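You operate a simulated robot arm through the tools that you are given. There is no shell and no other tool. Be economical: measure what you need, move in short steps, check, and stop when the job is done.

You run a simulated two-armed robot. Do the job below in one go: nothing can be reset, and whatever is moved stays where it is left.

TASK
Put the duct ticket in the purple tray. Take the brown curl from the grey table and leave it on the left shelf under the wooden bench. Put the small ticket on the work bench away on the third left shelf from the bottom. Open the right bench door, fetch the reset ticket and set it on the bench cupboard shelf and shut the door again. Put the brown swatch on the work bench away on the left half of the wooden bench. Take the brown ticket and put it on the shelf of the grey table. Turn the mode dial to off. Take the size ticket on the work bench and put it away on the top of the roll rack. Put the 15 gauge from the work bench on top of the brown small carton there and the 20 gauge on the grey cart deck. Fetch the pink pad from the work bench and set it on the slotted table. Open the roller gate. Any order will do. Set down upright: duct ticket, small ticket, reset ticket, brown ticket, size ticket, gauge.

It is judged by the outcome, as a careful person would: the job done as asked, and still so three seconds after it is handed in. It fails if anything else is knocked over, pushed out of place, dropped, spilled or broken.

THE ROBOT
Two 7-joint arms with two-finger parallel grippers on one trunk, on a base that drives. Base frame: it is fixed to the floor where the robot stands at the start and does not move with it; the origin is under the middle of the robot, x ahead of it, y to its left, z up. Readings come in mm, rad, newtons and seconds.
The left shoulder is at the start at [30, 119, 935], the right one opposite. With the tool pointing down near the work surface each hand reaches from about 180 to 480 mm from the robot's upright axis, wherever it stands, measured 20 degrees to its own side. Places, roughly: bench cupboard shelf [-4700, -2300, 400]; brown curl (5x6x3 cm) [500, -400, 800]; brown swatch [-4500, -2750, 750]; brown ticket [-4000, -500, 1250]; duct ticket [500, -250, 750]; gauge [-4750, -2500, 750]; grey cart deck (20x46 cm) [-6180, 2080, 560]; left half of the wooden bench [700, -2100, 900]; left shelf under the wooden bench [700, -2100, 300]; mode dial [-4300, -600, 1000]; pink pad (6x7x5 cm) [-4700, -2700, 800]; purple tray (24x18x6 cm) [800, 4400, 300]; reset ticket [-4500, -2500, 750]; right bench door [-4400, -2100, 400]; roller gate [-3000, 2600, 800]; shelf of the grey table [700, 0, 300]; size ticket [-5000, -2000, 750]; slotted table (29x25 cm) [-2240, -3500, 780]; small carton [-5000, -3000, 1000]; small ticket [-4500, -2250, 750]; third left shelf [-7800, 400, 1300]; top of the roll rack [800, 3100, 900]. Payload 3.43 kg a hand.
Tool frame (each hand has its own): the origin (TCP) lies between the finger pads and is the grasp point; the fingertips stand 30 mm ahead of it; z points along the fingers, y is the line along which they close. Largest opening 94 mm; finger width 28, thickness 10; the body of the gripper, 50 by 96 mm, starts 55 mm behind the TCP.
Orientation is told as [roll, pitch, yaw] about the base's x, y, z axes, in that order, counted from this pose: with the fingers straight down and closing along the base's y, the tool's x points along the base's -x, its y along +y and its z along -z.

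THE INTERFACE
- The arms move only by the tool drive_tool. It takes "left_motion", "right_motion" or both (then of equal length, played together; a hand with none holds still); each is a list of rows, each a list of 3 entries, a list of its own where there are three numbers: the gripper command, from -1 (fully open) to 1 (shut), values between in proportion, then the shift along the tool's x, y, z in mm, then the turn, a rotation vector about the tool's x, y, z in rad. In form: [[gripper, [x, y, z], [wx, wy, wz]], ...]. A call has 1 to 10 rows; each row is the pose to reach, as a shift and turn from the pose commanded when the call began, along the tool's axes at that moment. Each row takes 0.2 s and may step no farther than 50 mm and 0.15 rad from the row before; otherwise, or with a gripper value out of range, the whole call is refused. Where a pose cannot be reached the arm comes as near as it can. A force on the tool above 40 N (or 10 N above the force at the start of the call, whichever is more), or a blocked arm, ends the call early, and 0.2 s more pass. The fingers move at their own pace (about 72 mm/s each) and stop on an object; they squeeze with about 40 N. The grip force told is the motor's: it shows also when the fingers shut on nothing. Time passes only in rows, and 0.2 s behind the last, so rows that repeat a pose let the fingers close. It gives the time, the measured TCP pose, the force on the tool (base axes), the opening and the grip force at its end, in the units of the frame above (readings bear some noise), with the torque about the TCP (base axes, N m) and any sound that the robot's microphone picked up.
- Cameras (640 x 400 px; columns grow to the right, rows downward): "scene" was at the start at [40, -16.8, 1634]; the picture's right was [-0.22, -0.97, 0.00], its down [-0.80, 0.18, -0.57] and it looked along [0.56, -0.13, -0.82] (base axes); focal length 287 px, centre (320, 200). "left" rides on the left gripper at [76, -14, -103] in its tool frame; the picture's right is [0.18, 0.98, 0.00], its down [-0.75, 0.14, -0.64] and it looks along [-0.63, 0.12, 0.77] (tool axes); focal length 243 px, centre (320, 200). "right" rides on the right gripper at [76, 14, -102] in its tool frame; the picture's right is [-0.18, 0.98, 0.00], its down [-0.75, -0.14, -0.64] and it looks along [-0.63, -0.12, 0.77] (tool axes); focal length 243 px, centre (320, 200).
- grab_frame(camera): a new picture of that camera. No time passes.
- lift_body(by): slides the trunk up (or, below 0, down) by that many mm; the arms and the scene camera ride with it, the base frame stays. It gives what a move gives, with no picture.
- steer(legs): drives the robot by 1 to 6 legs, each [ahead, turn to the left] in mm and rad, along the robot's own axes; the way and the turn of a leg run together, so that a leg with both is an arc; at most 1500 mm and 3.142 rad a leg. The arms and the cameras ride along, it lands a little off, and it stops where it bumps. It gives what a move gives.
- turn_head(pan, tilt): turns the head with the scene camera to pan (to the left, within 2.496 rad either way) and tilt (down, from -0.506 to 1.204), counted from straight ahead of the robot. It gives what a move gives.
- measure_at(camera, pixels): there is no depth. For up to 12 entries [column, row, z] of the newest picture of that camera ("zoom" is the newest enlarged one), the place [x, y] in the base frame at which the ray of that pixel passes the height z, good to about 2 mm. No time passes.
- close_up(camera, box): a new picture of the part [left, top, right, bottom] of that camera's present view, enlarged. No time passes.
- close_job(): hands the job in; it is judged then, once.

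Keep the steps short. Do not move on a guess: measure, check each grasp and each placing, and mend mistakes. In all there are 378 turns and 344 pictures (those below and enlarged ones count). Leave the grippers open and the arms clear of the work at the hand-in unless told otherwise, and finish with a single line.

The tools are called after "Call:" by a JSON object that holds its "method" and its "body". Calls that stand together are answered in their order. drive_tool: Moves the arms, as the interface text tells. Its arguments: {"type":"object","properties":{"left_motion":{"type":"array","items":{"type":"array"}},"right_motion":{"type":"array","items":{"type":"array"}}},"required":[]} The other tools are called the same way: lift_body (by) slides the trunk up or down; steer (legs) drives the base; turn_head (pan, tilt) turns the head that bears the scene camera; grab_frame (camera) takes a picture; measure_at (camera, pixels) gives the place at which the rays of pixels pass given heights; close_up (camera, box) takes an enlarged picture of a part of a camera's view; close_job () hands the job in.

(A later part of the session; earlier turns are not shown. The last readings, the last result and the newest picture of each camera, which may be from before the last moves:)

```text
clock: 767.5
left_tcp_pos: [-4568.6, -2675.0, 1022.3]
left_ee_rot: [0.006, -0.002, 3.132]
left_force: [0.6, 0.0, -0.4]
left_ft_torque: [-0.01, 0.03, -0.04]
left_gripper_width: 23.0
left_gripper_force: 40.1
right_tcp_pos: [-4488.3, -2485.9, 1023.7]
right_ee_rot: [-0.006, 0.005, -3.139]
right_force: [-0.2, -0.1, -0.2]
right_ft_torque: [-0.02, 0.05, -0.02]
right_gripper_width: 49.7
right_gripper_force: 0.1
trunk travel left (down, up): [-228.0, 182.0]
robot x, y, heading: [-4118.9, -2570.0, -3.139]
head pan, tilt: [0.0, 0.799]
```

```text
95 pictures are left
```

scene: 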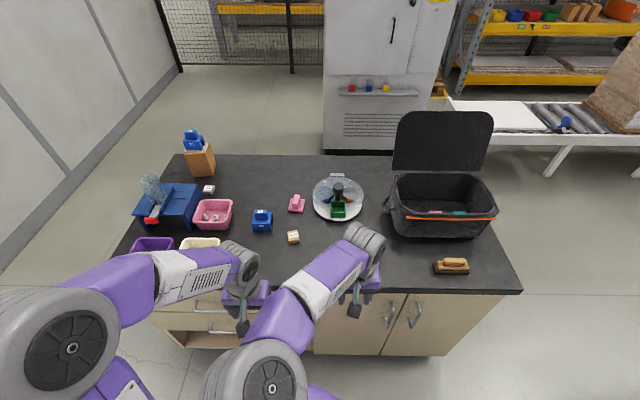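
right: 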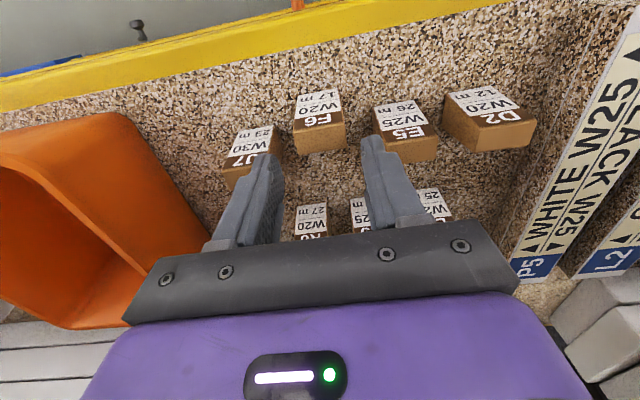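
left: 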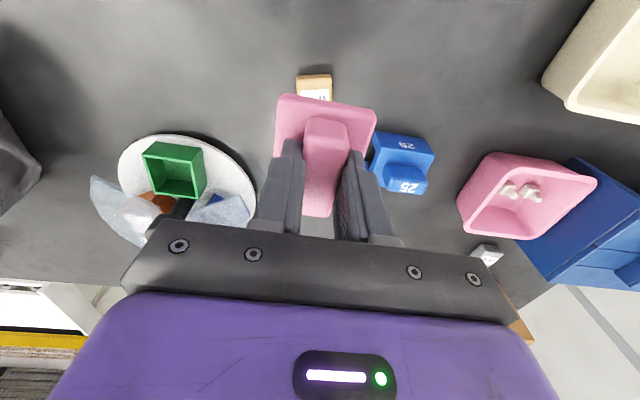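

Pad lifted. Move the left hand aside and try the right hand across to the swatch.

Call:
{"method": "drive_tool", "body": {"left_motion": [[1, [25, 35, 0], [0, 0, 0]], [1, [50, 70, 0], [0, 0, 0]], [1, [75, 105, 0], [0, 0, 0]], [1, [100, 140, 0], [0, 0, 0]], [1, [125, 175, 0], [0, 0, 0]], [1, [125, 200, 0], [0, 0, 0]], [1, [125, 200, 0], [0, 0, 0]]], "right_motion": [[-0.3, [-10, 10, 0], [0, 0, 0]], [-0.3, [-25, 45, 0], [0, 0, 0]], [-0.3, [-40, 80, 0], [0, 0, 0]], [-0.3, [-60, 115, 0], [0, 0, 0]], [-0.3, [-80, 150, 0], [0, 0, 0]], [-0.3, [-97, 185, 0], [0, 0, 0]], [-0.3, [-97, 191, 0], [0, 0, 0]]]}}

Call:
{"method": "grab_frame", "body": {"camera": "right"}}

```text
clock: 769.1
left_tcp_pos: [-4446.7, -2876.0, 1025.1]
left_ee_rot: [0.006, -0.001, 3.131]
left_force: [-0.1, -1.4, -0.4]
left_ft_torque: [0.06, 0.01, 0.03]
left_gripper_width: 23.1
left_gripper_force: 40.0
right_tcp_pos: [-4585.8, -2675.9, 1021.4]
right_ee_rot: [-0.006, 0.004, -3.137]
right_force: [0.6, 1.1, 0.7]
right_ft_torque: [-0.02, 0.0, 0.01]
right_gripper_width: 61.1
right_gripper_force: 0.1
trunk travel left (down, up): [-228.0, 182.0]
robot x, y, heading: [-4120.2, -2569.5, -3.141]
head pan, tilt: [0.0, 0.799]
```

```text
94 pictures are left
```

right: 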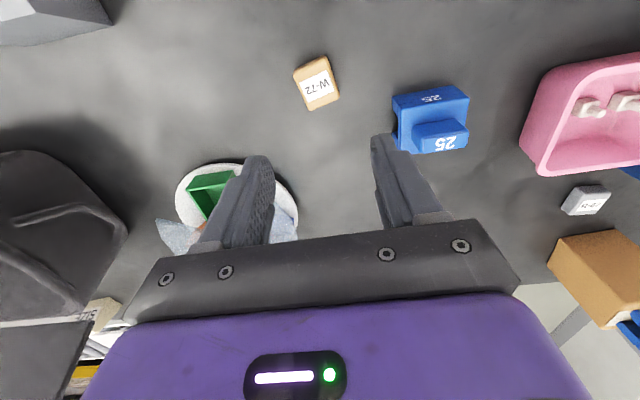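

Call:
{"method": "measure_at", "body": {"camera": "right", "pixels": [[317, 84, 838], [293, 75, 838], [326, 58, 838], [340, 95, 838], [312, 111, 838]]}}

```text
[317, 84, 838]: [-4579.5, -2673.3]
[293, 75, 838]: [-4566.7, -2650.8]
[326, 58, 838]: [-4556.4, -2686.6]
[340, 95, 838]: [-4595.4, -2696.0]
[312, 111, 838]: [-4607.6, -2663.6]
```

Swatch centre (−4581, −2674), turned ~0.27 rad. Align, descend and grip.

Call:
{"method": "drive_tool", "body": {"right_motion": [[-0.3, [4, -2, 20], [0, 0, -0.14]], [-0.3, [4, -2, 60], [0, 0, -0.27]], [-0.3, [4, -2, 105], [0, 0, -0.27]], [-0.3, [4, -2, 145], [0, 0, -0.27]], [-0.3, [4, -2, 165], [0, 0, -0.27]], [-0.3, [4, -2, 172], [0, 0, -0.27]], [0.4, [4, -2, 172], [0, 0, -0.27]], [1, [4, -2, 172], [0, 0, -0.27]], [1, [4, -2, 172], [0, 0, -0.27]]]}}

Call:
{"method": "drive_tool", "body": {"right_motion": [[1, [0, 0, -20], [0, 0, 0]], [1, [0, 0, -60], [0, 0, 0]], [1, [0, 0, -105], [0, 0, 0]], [1, [0, 0, -150], [0, 0, 0]], [1, [25, 0, -170], [0, 0, 0]], [1, [70, 0, -170], [0, 0, 0]], [1, [115, 0, -170], [0, 0, 0]]]}}

Call:
{"method": "grab_frame", "body": {"camera": "right"}}

```text
clock: 771.1
left_tcp_pos: [-4447.1, -2877.2, 1024.1]
left_ee_rot: [0.006, -0.002, 3.13]
left_force: [0.3, 0.5, -1.5]
left_ft_torque: [-0.01, -0.02, -0.01]
left_gripper_width: 23.0
left_gripper_force: 40.2
right_tcp_pos: [-4579.5, -2674.1, 849.4]
right_ee_rot: [-0.002, 0.003, -2.866]
right_force: [1.6, -6.9, 13.2]
right_ft_torque: [-0.56, 0.06, 0.13]
right_gripper_width: 38.8
right_gripper_force: 40.1
trunk travel left (down, up): [-228.0, 182.0]
robot x, y, heading: [-4120.4, -2571.6, -3.14]
head pan, tilt: [0.0, 0.799]
```

```text
clock: 772.7
left_tcp_pos: [-4446.7, -2875.7, 1024.2]
left_ee_rot: [0.007, -0.001, 3.131]
left_force: [0.5, -0.5, -0.5]
left_ft_torque: [0.03, -0.01, 0.0]
left_gripper_width: 22.9
left_gripper_force: 39.8
right_tcp_pos: [-4469.0, -2641.3, 1019.8]
right_ee_rot: [-0.003, 0.005, -2.868]
right_force: [0.5, 1.2, -0.9]
right_ft_torque: [-0.01, 0.01, 0.01]
right_gripper_width: 38.7
right_gripper_force: 40.2
trunk travel left (down, up): [-228.0, 182.0]
robot x, y, heading: [-4122.5, -2570.1, -3.141]
head pan, tilt: [0.0, 0.799]
```

```text
93 pictures are left
```

right: 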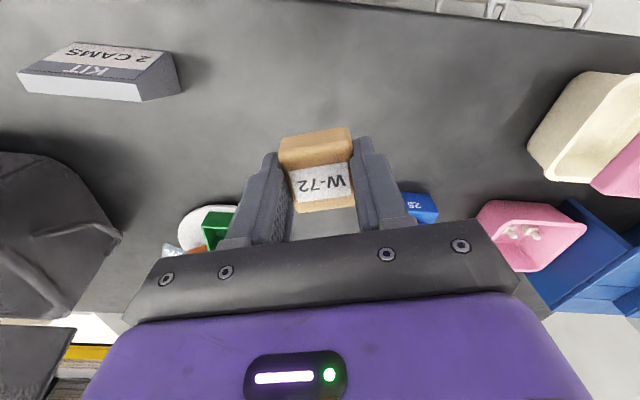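

Swatch held. Back off, turn south and look for the way east to the slotted table.

Call:
{"method": "steer", "body": {"legs": [[-270, 0], [0, 1.571]]}}

Call:
{"method": "turn_head", "body": {"pan": 0.6, "tilt": 0.5}}

Call:
{"method": "grab_frame", "body": {"camera": "scene"}}

```text
clock: 778.4
left_tcp_pos: [-3549.7, -2896.7, 1023.8]
left_ee_rot: [0.006, -0.004, -1.596]
left_force: [-1.5, 0.1, -0.5]
left_ft_torque: [0.0, -0.03, 0.02]
left_gripper_width: 23.0
left_gripper_force: 40.2
right_tcp_pos: [-3784.2, -2915.3, 1020.2]
right_ee_rot: [-0.004, 0.007, -1.31]
right_force: [-0.2, -0.7, -0.1]
right_ft_torque: [-0.01, 0.03, 0.01]
right_gripper_width: 38.4
right_gripper_force: 39.4
trunk travel left (down, up): [-228.0, 182.0]
robot x, y, heading: [-3852.9, -2569.7, -1.582]
head pan, tilt: [0.0, 0.799]
```

```text
clock: 779.4
left_tcp_pos: [-3549.4, -2895.5, 1024.0]
left_ee_rot: [0.008, -0.002, -1.594]
left_force: [-0.2, 0.2, -1.0]
left_ft_torque: [0.01, -0.01, -0.01]
left_gripper_width: 22.9
left_gripper_force: 39.9
right_tcp_pos: [-3783.2, -2914.8, 1019.7]
right_ee_rot: [-0.002, 0.006, -1.31]
right_force: [0.3, 0.7, -0.1]
right_ft_torque: [-0.01, -0.01, -0.02]
right_gripper_width: 38.9
right_gripper_force: 39.6
trunk travel left (down, up): [-228.0, 182.0]
robot x, y, heading: [-3851.5, -2569.4, -1.585]
head pan, tilt: [0.6, 0.499]
```

```text
92 pictures are left
```

scene: 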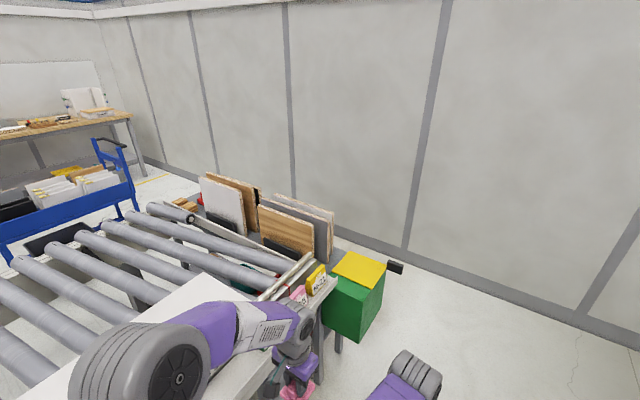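

Call:
{"method": "measure_at", "body": {"camera": "scene", "pixels": [[380, 262, 0], [500, 290, 0], [345, 345, 250], [383, 300, 400], [336, 225, 700], [200, 178, 900], [334, 262, 800], [330, 350, 0], [345, 245, 0], [180, 195, 0]]}}

Call:
{"method": "close_up", "body": {"camera": "scene", "box": [120, 150, 420, 350]}}

```text
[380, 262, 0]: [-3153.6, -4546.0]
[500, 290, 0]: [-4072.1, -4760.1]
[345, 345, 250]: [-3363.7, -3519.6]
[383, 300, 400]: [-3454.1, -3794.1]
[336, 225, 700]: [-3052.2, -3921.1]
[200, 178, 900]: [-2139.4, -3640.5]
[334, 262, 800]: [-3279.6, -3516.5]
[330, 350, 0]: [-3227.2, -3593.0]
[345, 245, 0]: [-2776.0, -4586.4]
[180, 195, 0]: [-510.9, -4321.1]
```

```text
2.00 times, centred on (270, 250) of scene
```

zoom: 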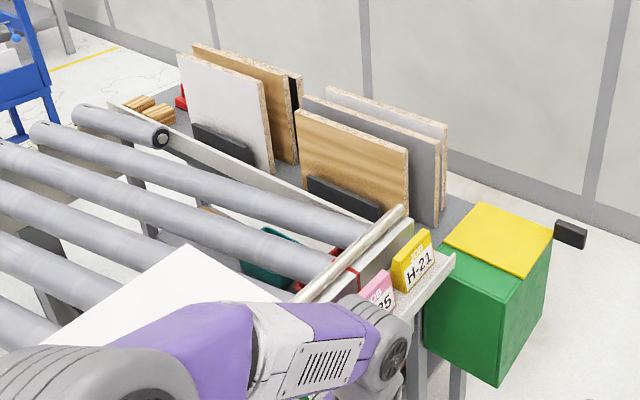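

The slotted table lies beyond the outfeed, reachable by the aisle along the south wall (y≈−4580). Drive south 1500.

Call:
{"method": "steer", "body": {"legs": [[1500, 0.0]]}}

Call:
{"method": "turn_head", "body": {"pan": 1.4, "tilt": 0.55}}

Call:
{"method": "grab_frame", "body": {"camera": "scene"}}

Call:
{"method": "measure_at", "body": {"camera": "scene", "pixels": [[320, 200, 0], [400, 250, 0], [450, 250, 0], [350, 220, 0]]}}

```text
clock: 786.8
left_tcp_pos: [-3574.5, -4389.8, 1023.8]
left_ee_rot: [0.007, -0.002, -1.605]
left_force: [0.6, 1.0, -0.1]
left_ft_torque: [-0.01, 0.01, -0.01]
left_gripper_width: 22.8
left_gripper_force: 40.4
right_tcp_pos: [-3810.5, -4406.5, 1019.6]
right_ee_rot: [-0.002, 0.007, -1.317]
right_force: [-0.6, 0.0, 0.3]
right_ft_torque: [0.02, -0.04, 0.01]
right_gripper_width: 38.6
right_gripper_force: 39.6
trunk travel left (down, up): [-228.0, 182.0]
robot x, y, heading: [-3876.6, -4058.1, -1.595]
head pan, tilt: [0.6, 0.499]
```

```text
clock: 787.9
left_tcp_pos: [-3575.1, -4389.9, 1023.7]
left_ee_rot: [0.007, -0.004, -1.604]
left_force: [0.9, 0.2, -0.3]
left_ft_torque: [0.03, -0.03, 0.06]
left_gripper_width: 22.9
left_gripper_force: 40.0
right_tcp_pos: [-3808.9, -4406.8, 1020.9]
right_ee_rot: [-0.003, 0.005, -1.318]
right_force: [0.1, 0.5, -0.2]
right_ft_torque: [-0.02, -0.02, -0.01]
right_gripper_width: 38.6
right_gripper_force: 40.1
trunk travel left (down, up): [-228.0, 182.0]
robot x, y, heading: [-3874.9, -4056.9, -1.589]
head pan, tilt: [1.4, 0.55]
```

```text
90 pictures are left
```

scene: 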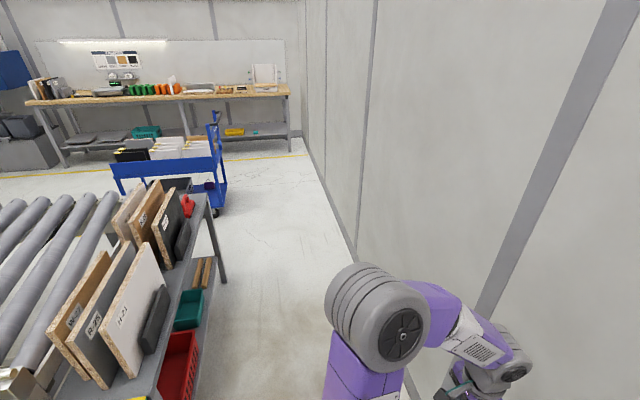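

```text
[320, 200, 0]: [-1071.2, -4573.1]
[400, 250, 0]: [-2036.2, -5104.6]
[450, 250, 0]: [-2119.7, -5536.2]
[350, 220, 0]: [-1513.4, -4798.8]
```

Call:
{"method": "measure_at", "body": {"camera": "scene", "pixels": [[222, 283, 0], [354, 262, 0], [208, 196, 780], [185, 290, 780], [155, 385, 780], [178, 195, 780], [217, 213, 0]]}}

Call:
{"method": "steer", "body": {"legs": [[40, 0], [0, 1.59], [1300, 0]]}}

Call:
{"method": "turn_head", "body": {"pan": 0.9, "tilt": 0.6}}

Call:
{"method": "grab_frame", "body": {"camera": "scene"}}

```text
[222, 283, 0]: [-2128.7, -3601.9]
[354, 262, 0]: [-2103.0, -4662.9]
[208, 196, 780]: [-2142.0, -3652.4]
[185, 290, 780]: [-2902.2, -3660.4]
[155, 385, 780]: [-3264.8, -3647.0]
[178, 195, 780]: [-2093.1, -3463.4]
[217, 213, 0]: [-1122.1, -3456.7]
```

```text
clock: 798.9
left_tcp_pos: [-2212.3, -3836.3, 1023.1]
left_ee_rot: [0.008, -0.004, -0.055]
left_force: [1.1, 0.0, -1.3]
left_ft_torque: [0.0, 0.03, 0.0]
left_gripper_width: 23.0
left_gripper_force: 40.5
right_tcp_pos: [-2203.8, -4072.0, 1020.9]
right_ee_rot: [-0.004, 0.008, 0.231]
right_force: [-0.6, -0.2, 0.0]
right_ft_torque: [-0.01, 0.02, -0.01]
right_gripper_width: 38.6
right_gripper_force: 40.4
trunk travel left (down, up): [-228.0, 182.0]
robot x, y, heading: [-2550.5, -4133.4, -0.038]
head pan, tilt: [1.4, 0.55]
```

```text
clock: 799.8
left_tcp_pos: [-2213.1, -3836.0, 1023.3]
left_ee_rot: [0.006, -0.001, -0.054]
left_force: [0.7, -0.7, -0.1]
left_ft_torque: [0.01, 0.01, 0.0]
left_gripper_width: 22.7
left_gripper_force: 39.4
right_tcp_pos: [-2201.8, -4071.0, 1020.2]
right_ee_rot: [-0.003, 0.007, 0.232]
right_force: [-0.5, 0.7, -0.3]
right_ft_torque: [-0.03, 0.01, 0.03]
right_gripper_width: 38.6
right_gripper_force: 39.7
trunk travel left (down, up): [-228.0, 182.0]
robot x, y, heading: [-2550.8, -4132.0, -0.043]
head pan, tilt: [0.901, 0.6]
```

```text
89 pictures are left
```

scene: 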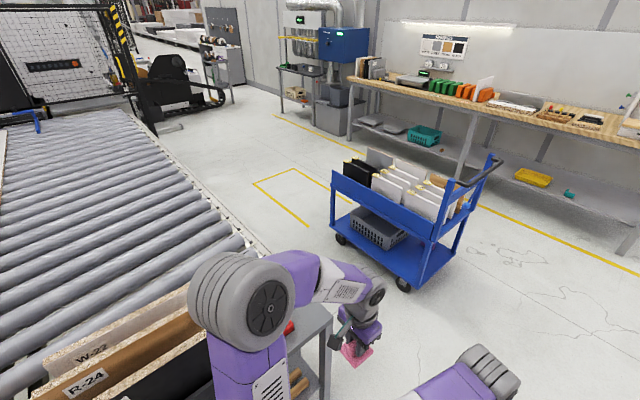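

Call:
{"method": "steer", "body": {"legs": [[455, 0.04], [0, 1.571], [90, 0]]}}

Call:
{"method": "turn_head", "body": {"pan": 0.15, "tilt": 0.8}}

Call:
{"method": "grab_frame", "body": {"camera": "scene"}}

```text
clock: 807.1
left_tcp_pos: [-2412.8, -3724.1, 1022.6]
left_ee_rot: [0.007, 0.0, 1.554]
left_force: [-0.8, 0.0, -0.3]
left_ft_torque: [-0.05, 0.01, 0.0]
left_gripper_width: 22.8
left_gripper_force: 39.5
right_tcp_pos: [-2178.8, -3704.7, 1019.8]
right_ee_rot: [-0.003, 0.007, 1.842]
right_force: [0.9, 0.2, -0.2]
right_ft_torque: [-0.02, 0.03, 0.01]
right_gripper_width: 38.6
right_gripper_force: 39.4
trunk travel left (down, up): [-228.0, 182.0]
robot x, y, heading: [-2103.8, -4049.8, 1.567]
head pan, tilt: [0.901, 0.6]
```

```text
clock: 808.2
left_tcp_pos: [-2413.1, -3725.5, 1023.9]
left_ee_rot: [0.008, -0.002, 1.555]
left_force: [0.2, 0.5, -0.9]
left_ft_torque: [0.01, 0.0, -0.01]
left_gripper_width: 22.9
left_gripper_force: 39.7
right_tcp_pos: [-2177.4, -3704.4, 1019.9]
right_ee_rot: [-0.004, 0.007, 1.842]
right_force: [0.6, -0.5, -0.5]
right_ft_torque: [-0.03, 0.0, 0.0]
right_gripper_width: 38.8
right_gripper_force: 40.2
trunk travel left (down, up): [-228.0, 182.0]
robot x, y, heading: [-2104.6, -4052.8, 1.568]
head pan, tilt: [0.15, 0.799]
```

```text
88 pictures are left
```

scene: 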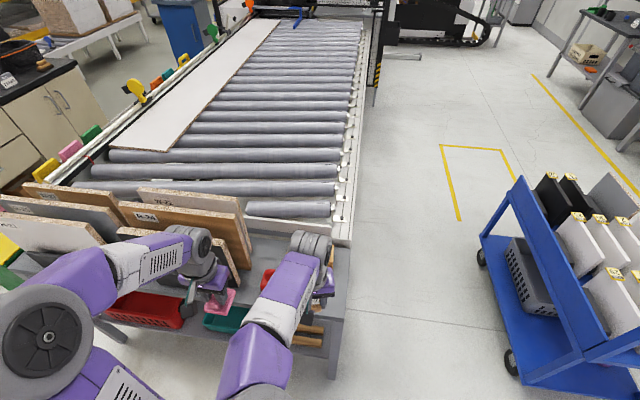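

Move the right arm aside to the right to see the free spot; swing the left (pad) to x≈−2250.

Call:
{"method": "drive_tool", "body": {"right_motion": [[1, [13, -45, 0], [0, 0, 0]], [1, [26, -90, 0], [0, 0, 0]], [1, [40, -135, 0], [0, 0, 0]], [1, [55, -180, 0], [0, 0, 0]], [1, [60, -215, 0], [0, 0, 0]]], "left_motion": [[1, [0, -5, 0], [0, 0, 0]], [1, [0, -40, 0], [0, 0, 0]], [1, [0, -80, 0], [0, 0, 0]], [1, [0, -120, 0], [0, 0, 0]], [1, [0, -160, 0], [0, 0, 0]]]}}

Call:
{"method": "grab_frame", "body": {"camera": "scene"}}

Call:
{"method": "grab_frame", "body": {"camera": "left"}}

```text
clock: 809.4
left_tcp_pos: [-2249.1, -3726.6, 1024.1]
left_ee_rot: [0.007, 0.0, 1.556]
left_force: [0.0, 0.1, -1.1]
left_ft_torque: [0.01, 0.03, 0.0]
left_gripper_width: 22.7
left_gripper_force: 39.8
right_tcp_pos: [-1955.5, -3705.6, 1021.6]
right_ee_rot: [-0.003, 0.008, 1.841]
right_force: [0.3, -0.8, 0.0]
right_ft_torque: [0.0, -0.01, 0.01]
right_gripper_width: 38.7
right_gripper_force: 39.9
trunk travel left (down, up): [-228.0, 182.0]
robot x, y, heading: [-2103.0, -4049.4, 1.566]
head pan, tilt: [0.15, 0.799]
```

```text
87 pictures are left
```

scene: 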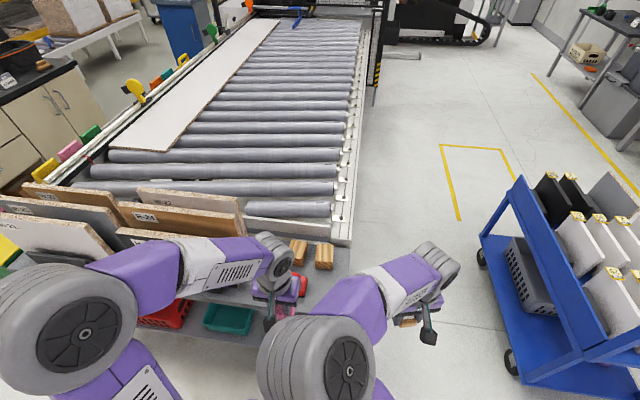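

```text
86 pictures are left
```

left: 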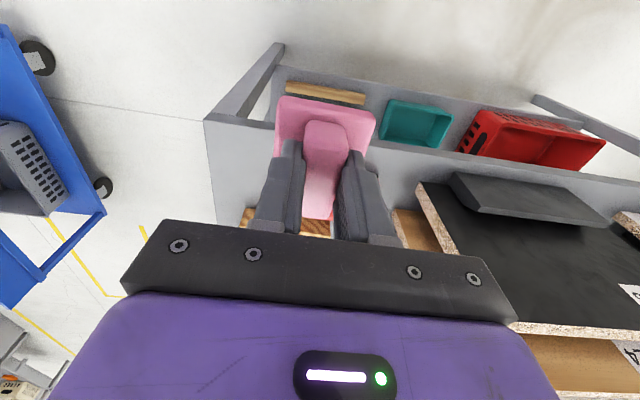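

Call:
{"method": "measure_at", "body": {"camera": "left", "pixels": [[207, 119, 780], [375, 155, 780], [425, 185, 780], [250, 210, 780], [225, 170, 780], [390, 180, 780]]}}

Call:
{"method": "measure_at", "body": {"camera": "scene", "pixels": [[299, 265, 780], [323, 270, 780], [303, 295, 780], [285, 275, 780], [349, 245, 780], [335, 300, 780], [245, 262, 780]]}}

Call:
{"method": "close_up", "body": {"camera": "scene", "box": [220, 220, 380, 340]}}

```text
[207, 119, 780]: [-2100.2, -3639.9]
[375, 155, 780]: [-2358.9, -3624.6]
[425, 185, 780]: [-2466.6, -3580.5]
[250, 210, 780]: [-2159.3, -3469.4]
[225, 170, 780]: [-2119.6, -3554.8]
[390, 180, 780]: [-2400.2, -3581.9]
```

```text
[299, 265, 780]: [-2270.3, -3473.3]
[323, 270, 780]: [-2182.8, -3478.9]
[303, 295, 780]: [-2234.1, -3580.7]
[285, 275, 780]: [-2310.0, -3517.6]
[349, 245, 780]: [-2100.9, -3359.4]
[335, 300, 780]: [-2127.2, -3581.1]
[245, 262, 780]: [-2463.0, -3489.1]
```

```text
3.33 times, centred on (300, 280) of scene
```

zoom: 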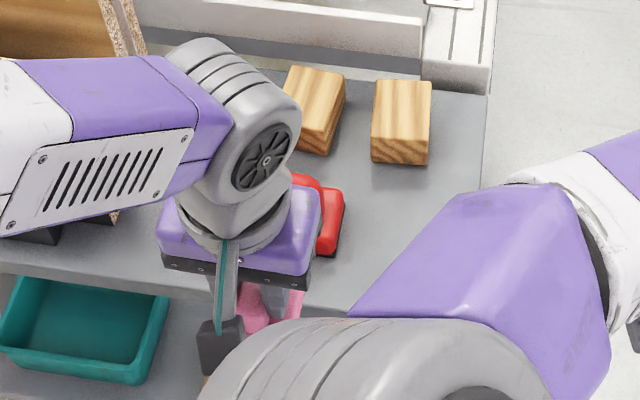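

Red item and two blocks occupy the middle; the clear spot is ≈(−2152, −3565). Move the pad there and lower to contact.

Call:
{"method": "drive_tool", "body": {"left_motion": [[1, [-20, -30, 0], [0, 0, 0]], [1, [-50, -65, 0], [0, 0, 0]], [1, [-90, -95, 0], [0, 0, 0]], [1, [-130, -97, 0], [0, 0, 0]], [1, [-161, -97, 30], [0, 0, 0]], [1, [-161, -97, 75], [0, 0, 0]], [1, [-161, -97, 120], [0, 0, 0]], [1, [-161, -97, 150], [0, 0, 0]], [1, [-161, -97, 150], [0, 0, 0]]]}}

Call:
{"method": "grab_frame", "body": {"camera": "left"}}

Call:
{"method": "close_up", "body": {"camera": "scene", "box": [240, 220, 400, 340]}}

```text
clock: 811.4
left_tcp_pos: [-2153.0, -3566.2, 872.1]
left_ee_rot: [0.006, 0.0, 1.557]
left_force: [-0.5, -0.6, -1.3]
left_ft_torque: [0.01, 0.01, -0.02]
left_gripper_width: 22.8
left_gripper_force: 40.2
right_tcp_pos: [-1956.6, -3704.7, 1020.9]
right_ee_rot: [-0.002, 0.006, 1.842]
right_force: [1.0, -0.7, -0.4]
right_ft_torque: [0.02, -0.03, 0.02]
right_gripper_width: 38.6
right_gripper_force: 39.5
trunk travel left (down, up): [-228.0, 182.0]
robot x, y, heading: [-2105.0, -4054.2, 1.572]
head pan, tilt: [0.15, 0.799]
```

```text
84 pictures are left
```

left: 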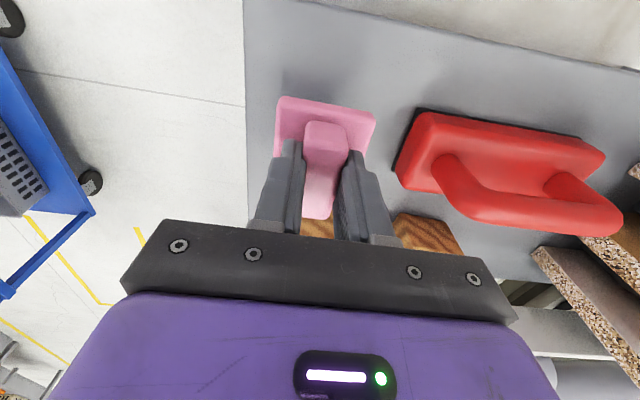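

```text
3.33 times, centred on (320, 280) of scene
```

zoom: 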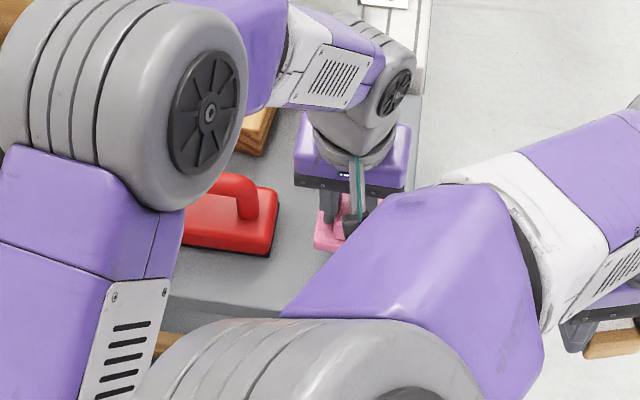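

Call:
{"method": "drive_tool", "body": {"left_motion": [[1, [0, 0, 15], [0, 0, 0]], [1, [0, 0, 25], [0, 0, 0]], [1, [0, 0, 30], [0, 0, 0]], [1, [0, 0, 34], [0, 0, 0]], [1, [0, 0, 38], [0, 0, 0]], [1, [0, 0, 42], [0, 0, 0]], [1, [0, 0, 46], [0, 0, 0]]]}}

```text
clock: 813.0
left_tcp_pos: [-2154.8, -3567.7, 832.5]
left_ee_rot: [0.008, -0.006, 1.556]
left_force: [-4.2, -8.4, 21.7]
left_ft_torque: [-0.63, -0.23, -0.08]
left_gripper_width: 22.7
left_gripper_force: 39.4
right_tcp_pos: [-1957.9, -3706.3, 1022.0]
right_ee_rot: [-0.005, 0.004, 1.842]
right_force: [-0.7, 0.0, 0.2]
right_ft_torque: [-0.02, 0.01, -0.03]
right_gripper_width: 38.4
right_gripper_force: 40.6
trunk travel left (down, up): [-228.0, 182.0]
robot x, y, heading: [-2101.3, -4050.3, 1.569]
head pan, tilt: [0.15, 0.799]
stopped in row 7 (left hand): the force on the tool passed its limit at 44 N (the readings are from after the stop); the commanded pose is now the measured one
```

Contact. Release and rise, then withdraw.

Call:
{"method": "drive_tool", "body": {"left_motion": [[0.3, [0, 0, -3], [0, 0, 0]], [0.0, [0, 0, -3], [0, 0, 0]], [0.0, [0, 0, -3], [0, 0, 0]], [0.0, [0, 0, -30], [0, 0, 0]], [0.0, [0, 0, -75], [0, 0, 0]], [0.0, [0, 0, -120], [0, 0, 0]], [0.0, [0, 0, -160], [0, 0, 0]], [0.0, [45, 0, -160], [0, 0, 0]], [0.0, [90, 0, -160], [0, 0, 0]], [0.0, [135, 0, -160], [0, 0, 0]]]}}

Call:
{"method": "grab_frame", "body": {"camera": "left"}}

```text
clock: 815.2
left_tcp_pos: [-2156.9, -3701.3, 990.8]
left_ee_rot: [0.005, -0.009, 1.556]
left_force: [0.0, 0.1, 1.1]
left_ft_torque: [-0.02, -0.01, -0.03]
left_gripper_width: 46.7
left_gripper_force: 0.0
right_tcp_pos: [-1957.4, -3707.1, 1021.8]
right_ee_rot: [-0.002, 0.006, 1.841]
right_force: [0.0, 0.2, -0.9]
right_ft_torque: [0.02, -0.02, -0.04]
right_gripper_width: 38.6
right_gripper_force: 40.1
trunk travel left (down, up): [-228.0, 182.0]
robot x, y, heading: [-2105.2, -4052.1, 1.569]
head pan, tilt: [0.15, 0.799]
```

```text
82 pictures are left
```

left: 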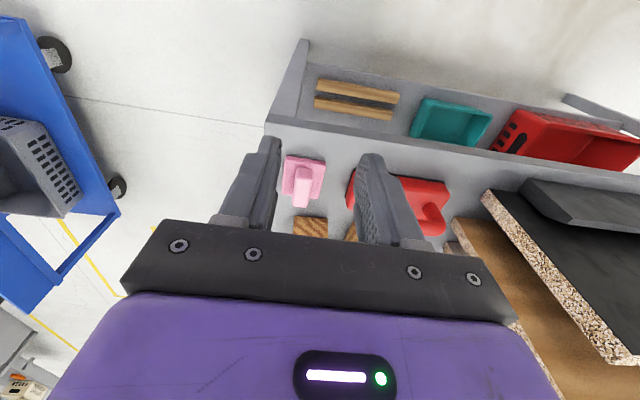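

Pad is on the slotted table. Drive to the wooden bench: east, then north.

Call:
{"method": "steer", "body": {"legs": [[-60, 0], [0, -1.571], [1450, 0], [400, 0], [0, 1.571]]}}

Call:
{"method": "turn_head", "body": {"pan": -0.2, "tilt": 0.5}}

Call:
{"method": "grab_frame", "body": {"camera": "scene"}}

```text
clock: 832.8
left_tcp_pos: [-276.0, -3766.7, 989.0]
left_ee_rot: [0.006, -0.006, 1.553]
left_force: [0.1, 0.4, -0.5]
left_ft_torque: [0.01, -0.02, -0.01]
left_gripper_width: 47.0
left_gripper_force: 0.0
right_tcp_pos: [-77.3, -3773.0, 1020.8]
right_ee_rot: [-0.004, 0.006, 1.839]
right_force: [0.6, -0.7, -0.3]
right_ft_torque: [0.04, 0.01, 0.02]
right_gripper_width: 38.8
right_gripper_force: 39.9
trunk travel left (down, up): [-228.0, 182.0]
robot x, y, heading: [-223.4, -4119.4, 1.564]
head pan, tilt: [0.15, 0.799]
```

```text
clock: 833.7
left_tcp_pos: [-275.8, -3767.6, 988.1]
left_ee_rot: [0.006, -0.006, 1.553]
left_force: [0.4, -0.3, 0.0]
left_ft_torque: [0.01, -0.02, -0.01]
left_gripper_width: 47.1
left_gripper_force: 0.0
right_tcp_pos: [-76.7, -3773.6, 1020.6]
right_ee_rot: [-0.002, 0.008, 1.838]
right_force: [-0.2, -0.7, -1.0]
right_ft_torque: [0.0, 0.02, -0.01]
right_gripper_width: 38.5
right_gripper_force: 40.4
trunk travel left (down, up): [-228.0, 182.0]
robot x, y, heading: [-223.7, -4116.6, 1.564]
head pan, tilt: [-0.201, 0.499]
```

```text
81 pictures are left
```

scene: 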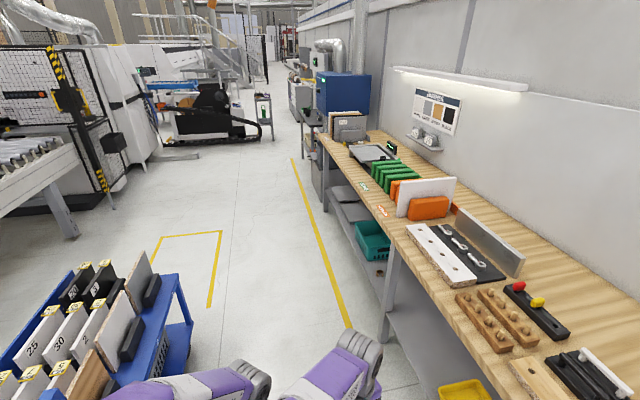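

Path north along the bench is clear. Drive 2200 north and face the bench.

Call:
{"method": "steer", "body": {"legs": [[1200, 0.006], [1020, 0], [0, -1.571], [230, 0]]}}

Call:
{"method": "turn_head", "body": {"pan": -0.1, "tilt": 0.8}}

Call:
{"method": "grab_frame", "body": {"camera": "scene"}}

```text
clock: 849.6
left_tcp_pos: [363.4, -1864.3, 988.8]
left_ee_rot: [0.007, -0.007, -0.001]
left_force: [0.6, 0.3, -0.3]
left_ft_torque: [-0.02, 0.0, -0.02]
left_gripper_width: 47.1
left_gripper_force: 0.1
right_tcp_pos: [361.3, -2064.5, 1020.4]
right_ee_rot: [-0.003, 0.009, 0.283]
right_force: [0.8, -0.2, -0.2]
right_ft_torque: [0.01, 0.05, -0.03]
right_gripper_width: 38.6
right_gripper_force: 40.0
trunk travel left (down, up): [-228.0, 182.0]
robot x, y, heading: [9.7, -1921.5, 0.008]
head pan, tilt: [-0.201, 0.499]
```

```text
clock: 850.4
left_tcp_pos: [363.1, -1866.5, 988.3]
left_ee_rot: [0.007, -0.007, -0.002]
left_force: [0.3, -0.1, 0.5]
left_ft_torque: [0.01, 0.0, 0.01]
left_gripper_width: 47.1
left_gripper_force: 0.1
right_tcp_pos: [360.2, -2065.0, 1020.6]
right_ee_rot: [-0.002, 0.008, 0.281]
right_force: [-0.1, 0.5, -0.2]
right_ft_torque: [0.0, -0.04, -0.01]
right_gripper_width: 38.6
right_gripper_force: 40.0
trunk travel left (down, up): [-228.0, 182.0]
robot x, y, heading: [12.7, -1924.9, 0.007]
head pan, tilt: [-0.099, 0.799]
```

```text
80 pictures are left
```

scene: 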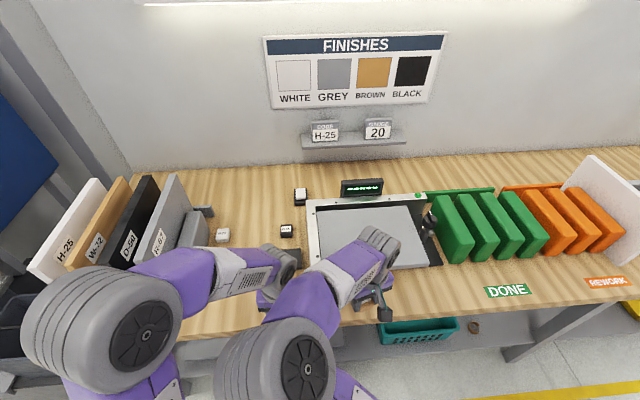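

Call:
{"method": "measure_at", "body": {"camera": "scene", "pixels": [[440, 290, 870], [440, 290, 900], [400, 300, 880], [462, 312, 880], [440, 268, 880]]}}

Call:
{"method": "grab_frame", "body": {"camera": "right"}}

```text
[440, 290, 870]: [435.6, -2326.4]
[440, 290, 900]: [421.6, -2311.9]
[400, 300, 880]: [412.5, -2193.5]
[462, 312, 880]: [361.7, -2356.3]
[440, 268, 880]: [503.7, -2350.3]
```

```text
79 pictures are left
```

right: 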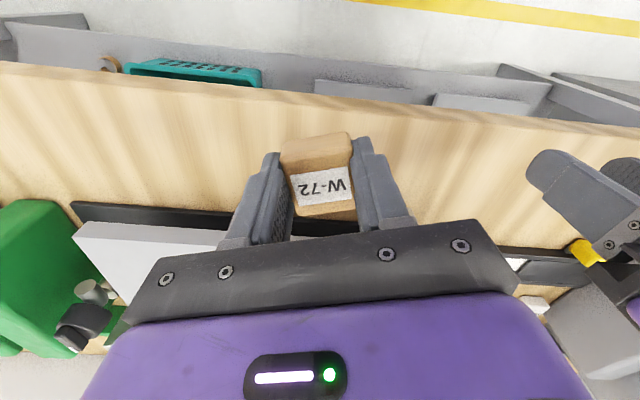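

Call:
{"method": "measure_at", "body": {"camera": "right", "pixels": [[300, 97, 870], [300, 97, 900], [200, 205, 880], [240, 215, 890], [440, 235, 880]]}}

Call:
{"method": "drive_tool", "body": {"right_motion": [[1, [-27, 8, 20], [0, 0, 0]], [1, [-53, 16, 50], [0, 0, 0]], [1, [-53, 16, 70], [0, 0, 0]], [1, [-53, 16, 70], [0, 0, 0]]]}}

Call:
{"method": "grab_frame", "body": {"camera": "right"}}

```text
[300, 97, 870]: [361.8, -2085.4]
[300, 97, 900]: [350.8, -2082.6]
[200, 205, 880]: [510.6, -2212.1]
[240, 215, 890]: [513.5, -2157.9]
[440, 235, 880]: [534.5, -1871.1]
```

```text
clock: 851.4
left_tcp_pos: [363.8, -1864.9, 989.0]
left_ee_rot: [0.006, -0.007, -0.001]
left_force: [-0.1, 0.3, -0.9]
left_ft_torque: [-0.02, 0.0, 0.0]
left_gripper_width: 46.9
left_gripper_force: 0.0
right_tcp_pos: [407.2, -2036.6, 948.5]
right_ee_rot: [-0.004, 0.006, 0.281]
right_force: [0.7, 0.0, 0.3]
right_ft_torque: [-0.01, 0.01, 0.02]
right_gripper_width: 38.4
right_gripper_force: 40.4
trunk travel left (down, up): [-228.0, 182.0]
robot x, y, heading: [11.3, -1921.1, 0.009]
head pan, tilt: [-0.099, 0.799]
```

```text
78 pictures are left
```

right: 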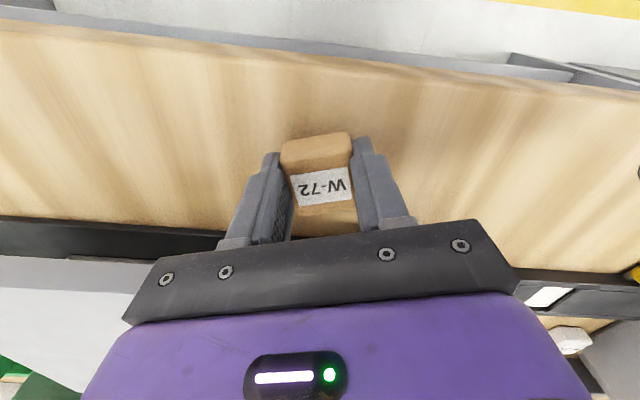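

Bare strip runs x 360–510. Forward 20, lower to contact.

Call:
{"method": "drive_tool", "body": {"right_motion": [[1, [-20, 6, 10], [0, 0, 0]], [1, [-20, 6, 20], [0, 0, 0]], [1, [-20, 6, 27], [0, 0, 0]], [1, [-20, 6, 33], [0, 0, 0]], [1, [-20, 6, 38], [0, 0, 0]], [1, [-20, 6, 43], [0, 0, 0]], [1, [-20, 6, 48], [0, 0, 0]], [1, [-20, 6, 53], [0, 0, 0]]]}}

```text
clock: 852.2
left_tcp_pos: [361.9, -1866.2, 990.3]
left_ee_rot: [0.005, -0.008, -0.003]
left_force: [0.4, 0.2, -0.8]
left_ft_torque: [-0.03, -0.02, 0.04]
left_gripper_width: 47.1
left_gripper_force: 0.1
right_tcp_pos: [424.5, -2021.9, 929.8]
right_ee_rot: [-0.003, -0.002, 0.284]
right_force: [-9.7, -0.3, 21.0]
right_ft_torque: [0.39, 0.76, 0.09]
right_gripper_width: 38.8
right_gripper_force: 40.1
trunk travel left (down, up): [-228.0, 182.0]
robot x, y, heading: [14.7, -1921.3, 0.012]
head pan, tilt: [-0.099, 0.799]
stopped in row 3 (right hand): the force on the tool passed its limit at 49 N (the readings are from after the stop); the commanded pose is now the measured one
```

Call:
{"method": "drive_tool", "body": {"right_motion": [[0.3, [0, 0, -2], [0, 0, 0]], [-0.2, [0, 0, -2], [0, 0, 0]], [-0.3, [0, 0, -2], [0, 0, 0]], [-0.3, [0, 0, -30], [0, 0, 0]], [-0.3, [0, 0, -75], [0, 0, 0]], [-0.3, [0, 0, -120], [0, 0, 0]], [-0.3, [45, 0, -130], [0, 0, 0]], [-0.3, [90, 0, -130], [0, 0, 0]]]}}

Call:
{"method": "grab_frame", "body": {"camera": "right"}}

```text
clock: 854.0
left_tcp_pos: [362.1, -1864.5, 989.8]
left_ee_rot: [0.007, -0.007, -0.003]
left_force: [0.0, -0.6, 0.9]
left_ft_torque: [0.0, 0.02, 0.06]
left_gripper_width: 47.2
left_gripper_force: 0.1
right_tcp_pos: [341.6, -2044.8, 1059.1]
right_ee_rot: [-0.004, -0.004, 0.284]
right_force: [0.6, 0.6, 0.0]
right_ft_torque: [-0.01, 0.0, -0.02]
right_gripper_width: 60.9
right_gripper_force: 0.1
trunk travel left (down, up): [-228.0, 182.0]
robot x, y, heading: [12.9, -1921.3, 0.011]
head pan, tilt: [-0.099, 0.799]
```

```text
77 pictures are left
```

right: 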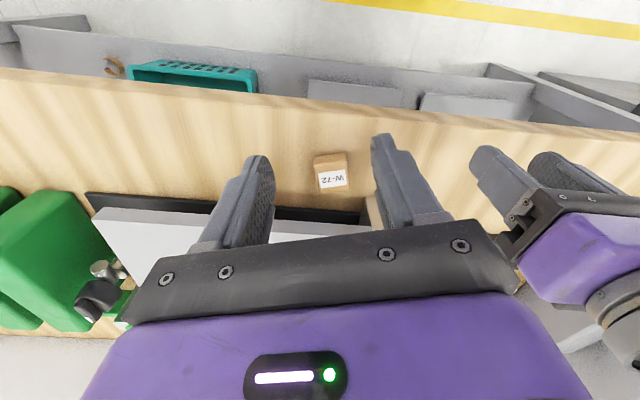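

Swatch is on the bench. Return for the last two tickets by the same way: south, then west.

Call:
{"method": "steer", "body": {"legs": [[-240, 0], [0, -1.582], [1100, 0], [1090, 0], [0, -1.571]]}}

```text
clock: 873.9
left_tcp_pos: [-626.2, -4150.3, 989.2]
left_ee_rot: [0.007, -0.008, 3.094]
left_force: [0.3, 0.2, -0.7]
left_ft_torque: [0.0, -0.01, -0.01]
left_gripper_width: 47.1
left_gripper_force: 0.1
right_tcp_pos: [-595.6, -3972.3, 1058.3]
right_ee_rot: [-0.003, -0.004, -2.905]
right_force: [-0.7, -0.9, 0.1]
right_ft_torque: [0.01, 0.0, 0.0]
right_gripper_width: 61.2
right_gripper_force: 0.1
trunk travel left (down, up): [-228.0, 182.0]
robot x, y, heading: [-271.9, -4108.8, 3.102]
head pan, tilt: [-0.099, 0.799]
```

Call:
{"method": "steer", "body": {"legs": [[0, 0.038], [1300, 0], [1300, 0], [1000, 0]]}}

```text
clock: 891.6
left_tcp_pos: [-4200.9, -4197.1, 989.5]
left_ee_rot: [0.008, -0.006, -3.136]
left_force: [-0.7, 0.4, -0.1]
left_ft_torque: [0.01, 0.04, 0.01]
left_gripper_width: 46.9
left_gripper_force: 0.0
right_tcp_pos: [-4180.2, -4016.5, 1059.3]
right_ee_rot: [-0.005, -0.005, -2.851]
right_force: [0.3, 0.9, -0.5]
right_ft_torque: [-0.03, 0.05, 0.02]
right_gripper_width: 60.7
right_gripper_force: 0.0
trunk travel left (down, up): [-228.0, 182.0]
robot x, y, heading: [-3848.2, -4135.6, -3.116]
head pan, tilt: [-0.099, 0.799]
```

Call:
{"method": "steer", "body": {"legs": [[0, -1.6], [1150, 0], [1140, 0], [0, 0.55], [560, 0]]}}

```text
clock: 911.1
left_tcp_pos: [-4475.7, -1089.6, 989.1]
left_ee_rot: [0.008, -0.007, 2.138]
left_force: [-0.4, 0.8, 0.4]
left_ft_torque: [0.0, 0.01, -0.01]
left_gripper_width: 47.0
left_gripper_force: 0.2
right_tcp_pos: [-4313.3, -1010.3, 1058.8]
right_ee_rot: [-0.005, -0.003, 2.423]
right_force: [0.0, -0.5, 0.5]
right_ft_torque: [0.0, 0.01, 0.0]
right_gripper_width: 61.0
right_gripper_force: 0.0
trunk travel left (down, up): [-228.0, 182.0]
robot x, y, heading: [-4240.1, -1351.7, 2.153]
head pan, tilt: [-0.099, 0.799]
```

Call:
{"method": "steer", "body": {"legs": [[0, 0.989], [700, 0], [0, 1.571]]}}

Call:
{"method": "turn_head", "body": {"pan": 0.0, "tilt": 0.8}}

Call:
{"method": "grab_frame", "body": {"camera": "scene"}}

```text
clock: 921.2
left_tcp_pos: [-4895.5, -1692.8, 989.3]
left_ee_rot: [0.006, -0.007, -1.624]
left_force: [0.2, 0.0, 0.2]
left_ft_torque: [-0.05, 0.04, 0.01]
left_gripper_width: 46.9
left_gripper_force: 0.0
right_tcp_pos: [-5073.0, -1662.3, 1058.5]
right_ee_rot: [-0.005, -0.004, -1.338]
right_force: [0.6, 0.1, -0.2]
right_ft_torque: [0.0, -0.02, -0.01]
right_gripper_width: 60.8
right_gripper_force: 0.1
trunk travel left (down, up): [-228.0, 182.0]
robot x, y, heading: [-4932.5, -1338.5, -1.614]
head pan, tilt: [-0.099, 0.799]
```

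```text
clock: 921.9
left_tcp_pos: [-4894.8, -1692.1, 989.0]
left_ee_rot: [0.006, -0.011, -1.627]
left_force: [-0.6, 0.2, 0.1]
left_ft_torque: [0.01, -0.04, 0.01]
left_gripper_width: 46.9
left_gripper_force: 0.0
right_tcp_pos: [-5073.3, -1661.4, 1058.9]
right_ee_rot: [-0.006, -0.004, -1.34]
right_force: [-0.5, -0.6, -0.3]
right_ft_torque: [-0.02, -0.01, -0.01]
right_gripper_width: 61.3
right_gripper_force: 0.0
trunk travel left (down, up): [-228.0, 182.0]
robot x, y, heading: [-4932.9, -1339.5, -1.618]
head pan, tilt: [0.0, 0.799]
```

```text
76 pictures are left
```

scene: 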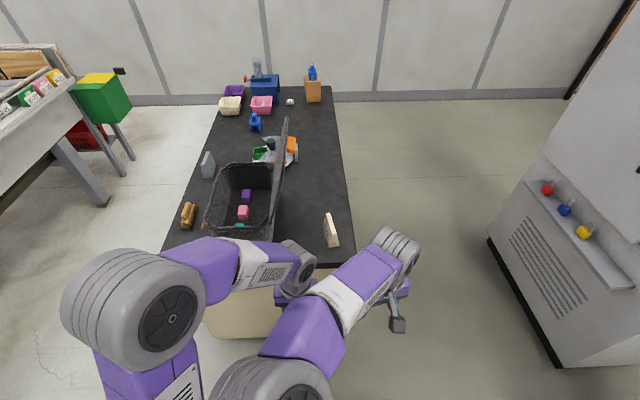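

Call:
{"method": "close_up", "body": {"camera": "scene", "box": [290, 190, 380, 260]}}

Call:
{"method": "measure_at", "body": {"camera": "scene", "pixels": [[328, 247, 815], [340, 245, 815], [324, 214, 880], [330, 213, 880], [326, 230, 880], [338, 228, 860], [338, 247, 815]]}}

```text
5.71 times, centred on (335, 225) of scene
```

zoom: 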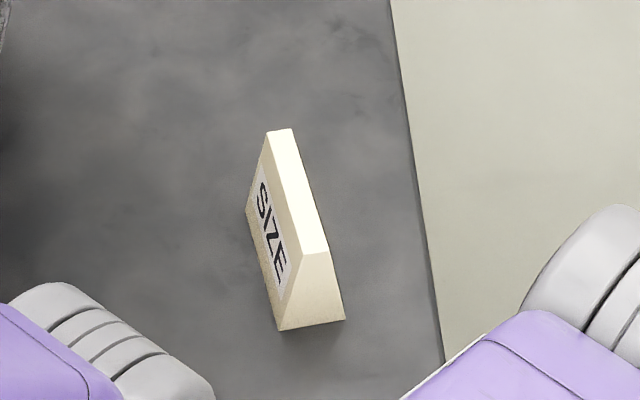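

```text
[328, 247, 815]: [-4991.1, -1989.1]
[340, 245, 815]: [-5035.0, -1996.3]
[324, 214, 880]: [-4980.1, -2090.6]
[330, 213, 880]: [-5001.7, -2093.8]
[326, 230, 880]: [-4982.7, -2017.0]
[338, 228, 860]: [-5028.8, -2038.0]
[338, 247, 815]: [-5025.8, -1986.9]
```

Call:
{"method": "measure_at", "body": {"camera": "scene", "pixels": [[327.8, 247.8, 815], [339.2, 246, 815], [322, 226.8, 815], [333.9, 234.3, 880], [327.9, 212.7, 880]]}}

```text
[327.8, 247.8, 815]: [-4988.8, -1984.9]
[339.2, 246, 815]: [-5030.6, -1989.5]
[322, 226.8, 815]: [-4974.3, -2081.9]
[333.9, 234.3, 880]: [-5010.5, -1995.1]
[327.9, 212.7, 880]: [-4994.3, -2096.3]
```

SIZE ticket base centre ≈ (−5002, −2036), turned ~0.15 rad. Drive 230 closer, right hand aside, left hand above it.

Call:
{"method": "drive_tool", "body": {"right_motion": [[-0.3, [12, -40, 0], [0, 0, 0]], [-0.3, [24, -80, 0], [0, 0, 0]], [-0.3, [36, -120, 0], [0, 0, 0]], [-0.3, [45, -150, 0], [0, 0, 0]]], "left_motion": [[-0.4, [0, 0, 0], [0, 0, -0.05]], [-0.5, [0, 0, 0], [0, 0, -0.1]], [-0.5, [0, 0, 0], [0, 0, -0.15]], [-0.5, [0, 0, 0], [0, 0, -0.18]]]}}

Call:
{"method": "steer", "body": {"legs": [[230, 0]]}}

Call:
{"method": "drive_tool", "body": {"left_motion": [[-0.5, [-30, -22, 0], [0, 0, 0]], [-0.5, [-60, -45, 10], [0, 0, 0]], [-0.5, [-90, -68, 20], [0, 0, 0]], [-0.5, [-101, -109, 30], [0, 0, 0]], [-0.5, [-101, -109, 30], [0, 0, 0]]]}}

Call:
{"method": "grab_frame", "body": {"camera": "left"}}

```text
clock: 922.9
left_tcp_pos: [-4895.9, -1691.7, 988.7]
left_ee_rot: [0.007, -0.007, -1.445]
left_force: [-0.2, 0.6, 1.4]
left_ft_torque: [-0.02, 0.01, 0.0]
left_gripper_width: 70.4
left_gripper_force: 0.1
right_tcp_pos: [-5229.3, -1652.6, 1059.3]
right_ee_rot: [-0.005, -0.003, -1.338]
right_force: [-0.6, -0.5, -0.1]
right_ft_torque: [-0.03, -0.02, -0.01]
right_gripper_width: 61.0
right_gripper_force: 0.0
trunk travel left (down, up): [-228.0, 182.0]
robot x, y, heading: [-4934.8, -1338.3, -1.612]
head pan, tilt: [0.0, 0.799]
```

```text
clock: 924.6
left_tcp_pos: [-4904.7, -1919.1, 989.4]
left_ee_rot: [0.005, -0.009, -1.445]
left_force: [0.1, -1.1, 0.7]
left_ft_torque: [0.02, 0.01, 0.01]
left_gripper_width: 70.3
left_gripper_force: 0.1
right_tcp_pos: [-5238.7, -1880.0, 1058.7]
right_ee_rot: [-0.006, -0.003, -1.339]
right_force: [0.8, -0.9, 0.4]
right_ft_torque: [-0.01, -0.01, -0.01]
right_gripper_width: 61.1
right_gripper_force: 0.0
trunk travel left (down, up): [-228.0, 182.0]
robot x, y, heading: [-4945.3, -1566.3, -1.611]
head pan, tilt: [0.0, 0.799]
```

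```text
clock: 925.8
left_tcp_pos: [-4997.3, -2032.0, 959.1]
left_ee_rot: [0.004, -0.009, -1.443]
left_force: [0.1, -0.3, 0.1]
left_ft_torque: [0.01, 0.01, 0.01]
left_gripper_width: 70.6
left_gripper_force: 0.0
right_tcp_pos: [-5237.4, -1879.8, 1059.9]
right_ee_rot: [-0.005, -0.005, -1.338]
right_force: [0.9, -0.2, -0.1]
right_ft_torque: [0.01, 0.0, -0.01]
right_gripper_width: 61.1
right_gripper_force: 0.1
trunk travel left (down, up): [-228.0, 182.0]
robot x, y, heading: [-4943.9, -1565.4, -1.611]
head pan, tilt: [0.0, 0.799]
```

```text
74 pictures are left
```

left: 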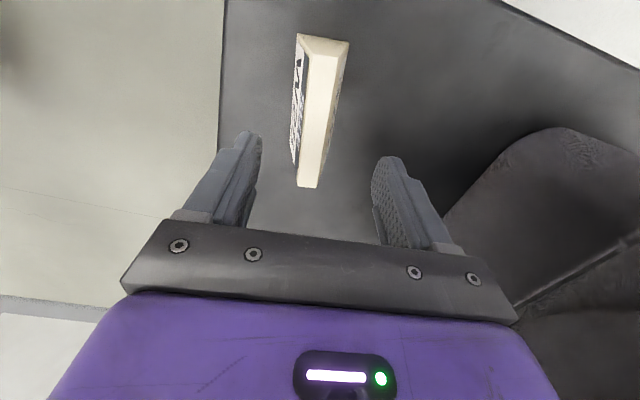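

Call:
{"method": "measure_at", "body": {"camera": "left", "pixels": [[297, 35, 815], [349, 42, 815], [311, 53, 880], [335, 56, 880], [297, 186, 880], [317, 187, 880]]}}

```text
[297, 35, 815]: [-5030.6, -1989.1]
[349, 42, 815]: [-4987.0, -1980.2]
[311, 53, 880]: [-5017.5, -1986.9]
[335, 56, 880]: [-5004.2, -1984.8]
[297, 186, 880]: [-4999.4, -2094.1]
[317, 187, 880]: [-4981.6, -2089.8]
```

Aligned; final 0.06 rad twist, descend to TCP 848, close and lift.

Call:
{"method": "drive_tool", "body": {"left_motion": [[-0.5, [-3, -2, 0], [0, 0, -0.06]], [-0.5, [-3, -2, 40], [0, 0, -0.06]], [-0.5, [-3, -2, 80], [0, 0, -0.06]], [-0.5, [-3, -2, 104], [0, 0, -0.06]], [-0.5, [-3, -2, 111], [0, 0, -0.06]], [0.2, [-3, -2, 111], [0, 0, -0.06]], [1, [-3, -2, 111], [0, 0, -0.06]], [1, [-3, -2, 111], [0, 0, -0.06]], [1, [-3, -2, 111], [0, 0, -0.06]]]}}

Call:
{"method": "drive_tool", "body": {"left_motion": [[1, [0, 0, -20], [0, 0, 0]], [1, [0, 0, -60], [0, 0, 0]], [1, [0, 0, -105], [0, 0, 0]], [1, [0, 0, -150], [0, 0, 0]], [1, [0, 0, -190], [0, 0, 0]]]}}

Call:
{"method": "grab_frame", "body": {"camera": "left"}}

```text
clock: 927.8
left_tcp_pos: [-5002.1, -2038.3, 850.9]
left_ee_rot: [0.001, -0.012, -1.383]
left_force: [-7.0, -2.6, 11.4]
left_ft_torque: [0.0, 0.5, 0.08]
left_gripper_width: 41.8
left_gripper_force: 39.6
right_tcp_pos: [-5237.7, -1880.1, 1058.2]
right_ee_rot: [-0.004, -0.002, -1.338]
right_force: [0.0, 0.1, 0.4]
right_ft_torque: [-0.03, -0.01, -0.02]
right_gripper_width: 60.7
right_gripper_force: 0.1
trunk travel left (down, up): [-228.0, 182.0]
robot x, y, heading: [-4946.1, -1568.3, -1.613]
head pan, tilt: [0.0, 0.799]
```

```text
clock: 929.0
left_tcp_pos: [-5001.1, -2033.6, 1040.4]
left_ee_rot: [0.006, -0.007, -1.381]
left_force: [-0.6, -0.1, 0.0]
left_ft_torque: [-0.04, 0.0, 0.02]
left_gripper_width: 41.9
left_gripper_force: 39.8
right_tcp_pos: [-5237.2, -1879.2, 1057.9]
right_ee_rot: [-0.004, -0.003, -1.338]
right_force: [0.3, -0.3, -0.5]
right_ft_torque: [0.01, -0.02, 0.03]
right_gripper_width: 61.0
right_gripper_force: 0.1
trunk travel left (down, up): [-228.0, 182.0]
robot x, y, heading: [-4942.9, -1562.3, -1.61]
head pan, tilt: [0.0, 0.799]
```

```text
73 pictures are left
```

left: 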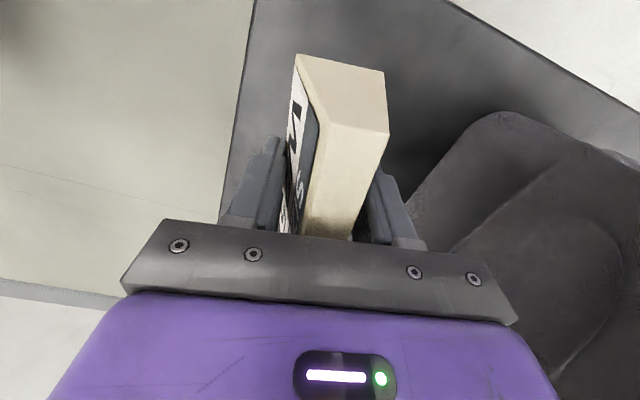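

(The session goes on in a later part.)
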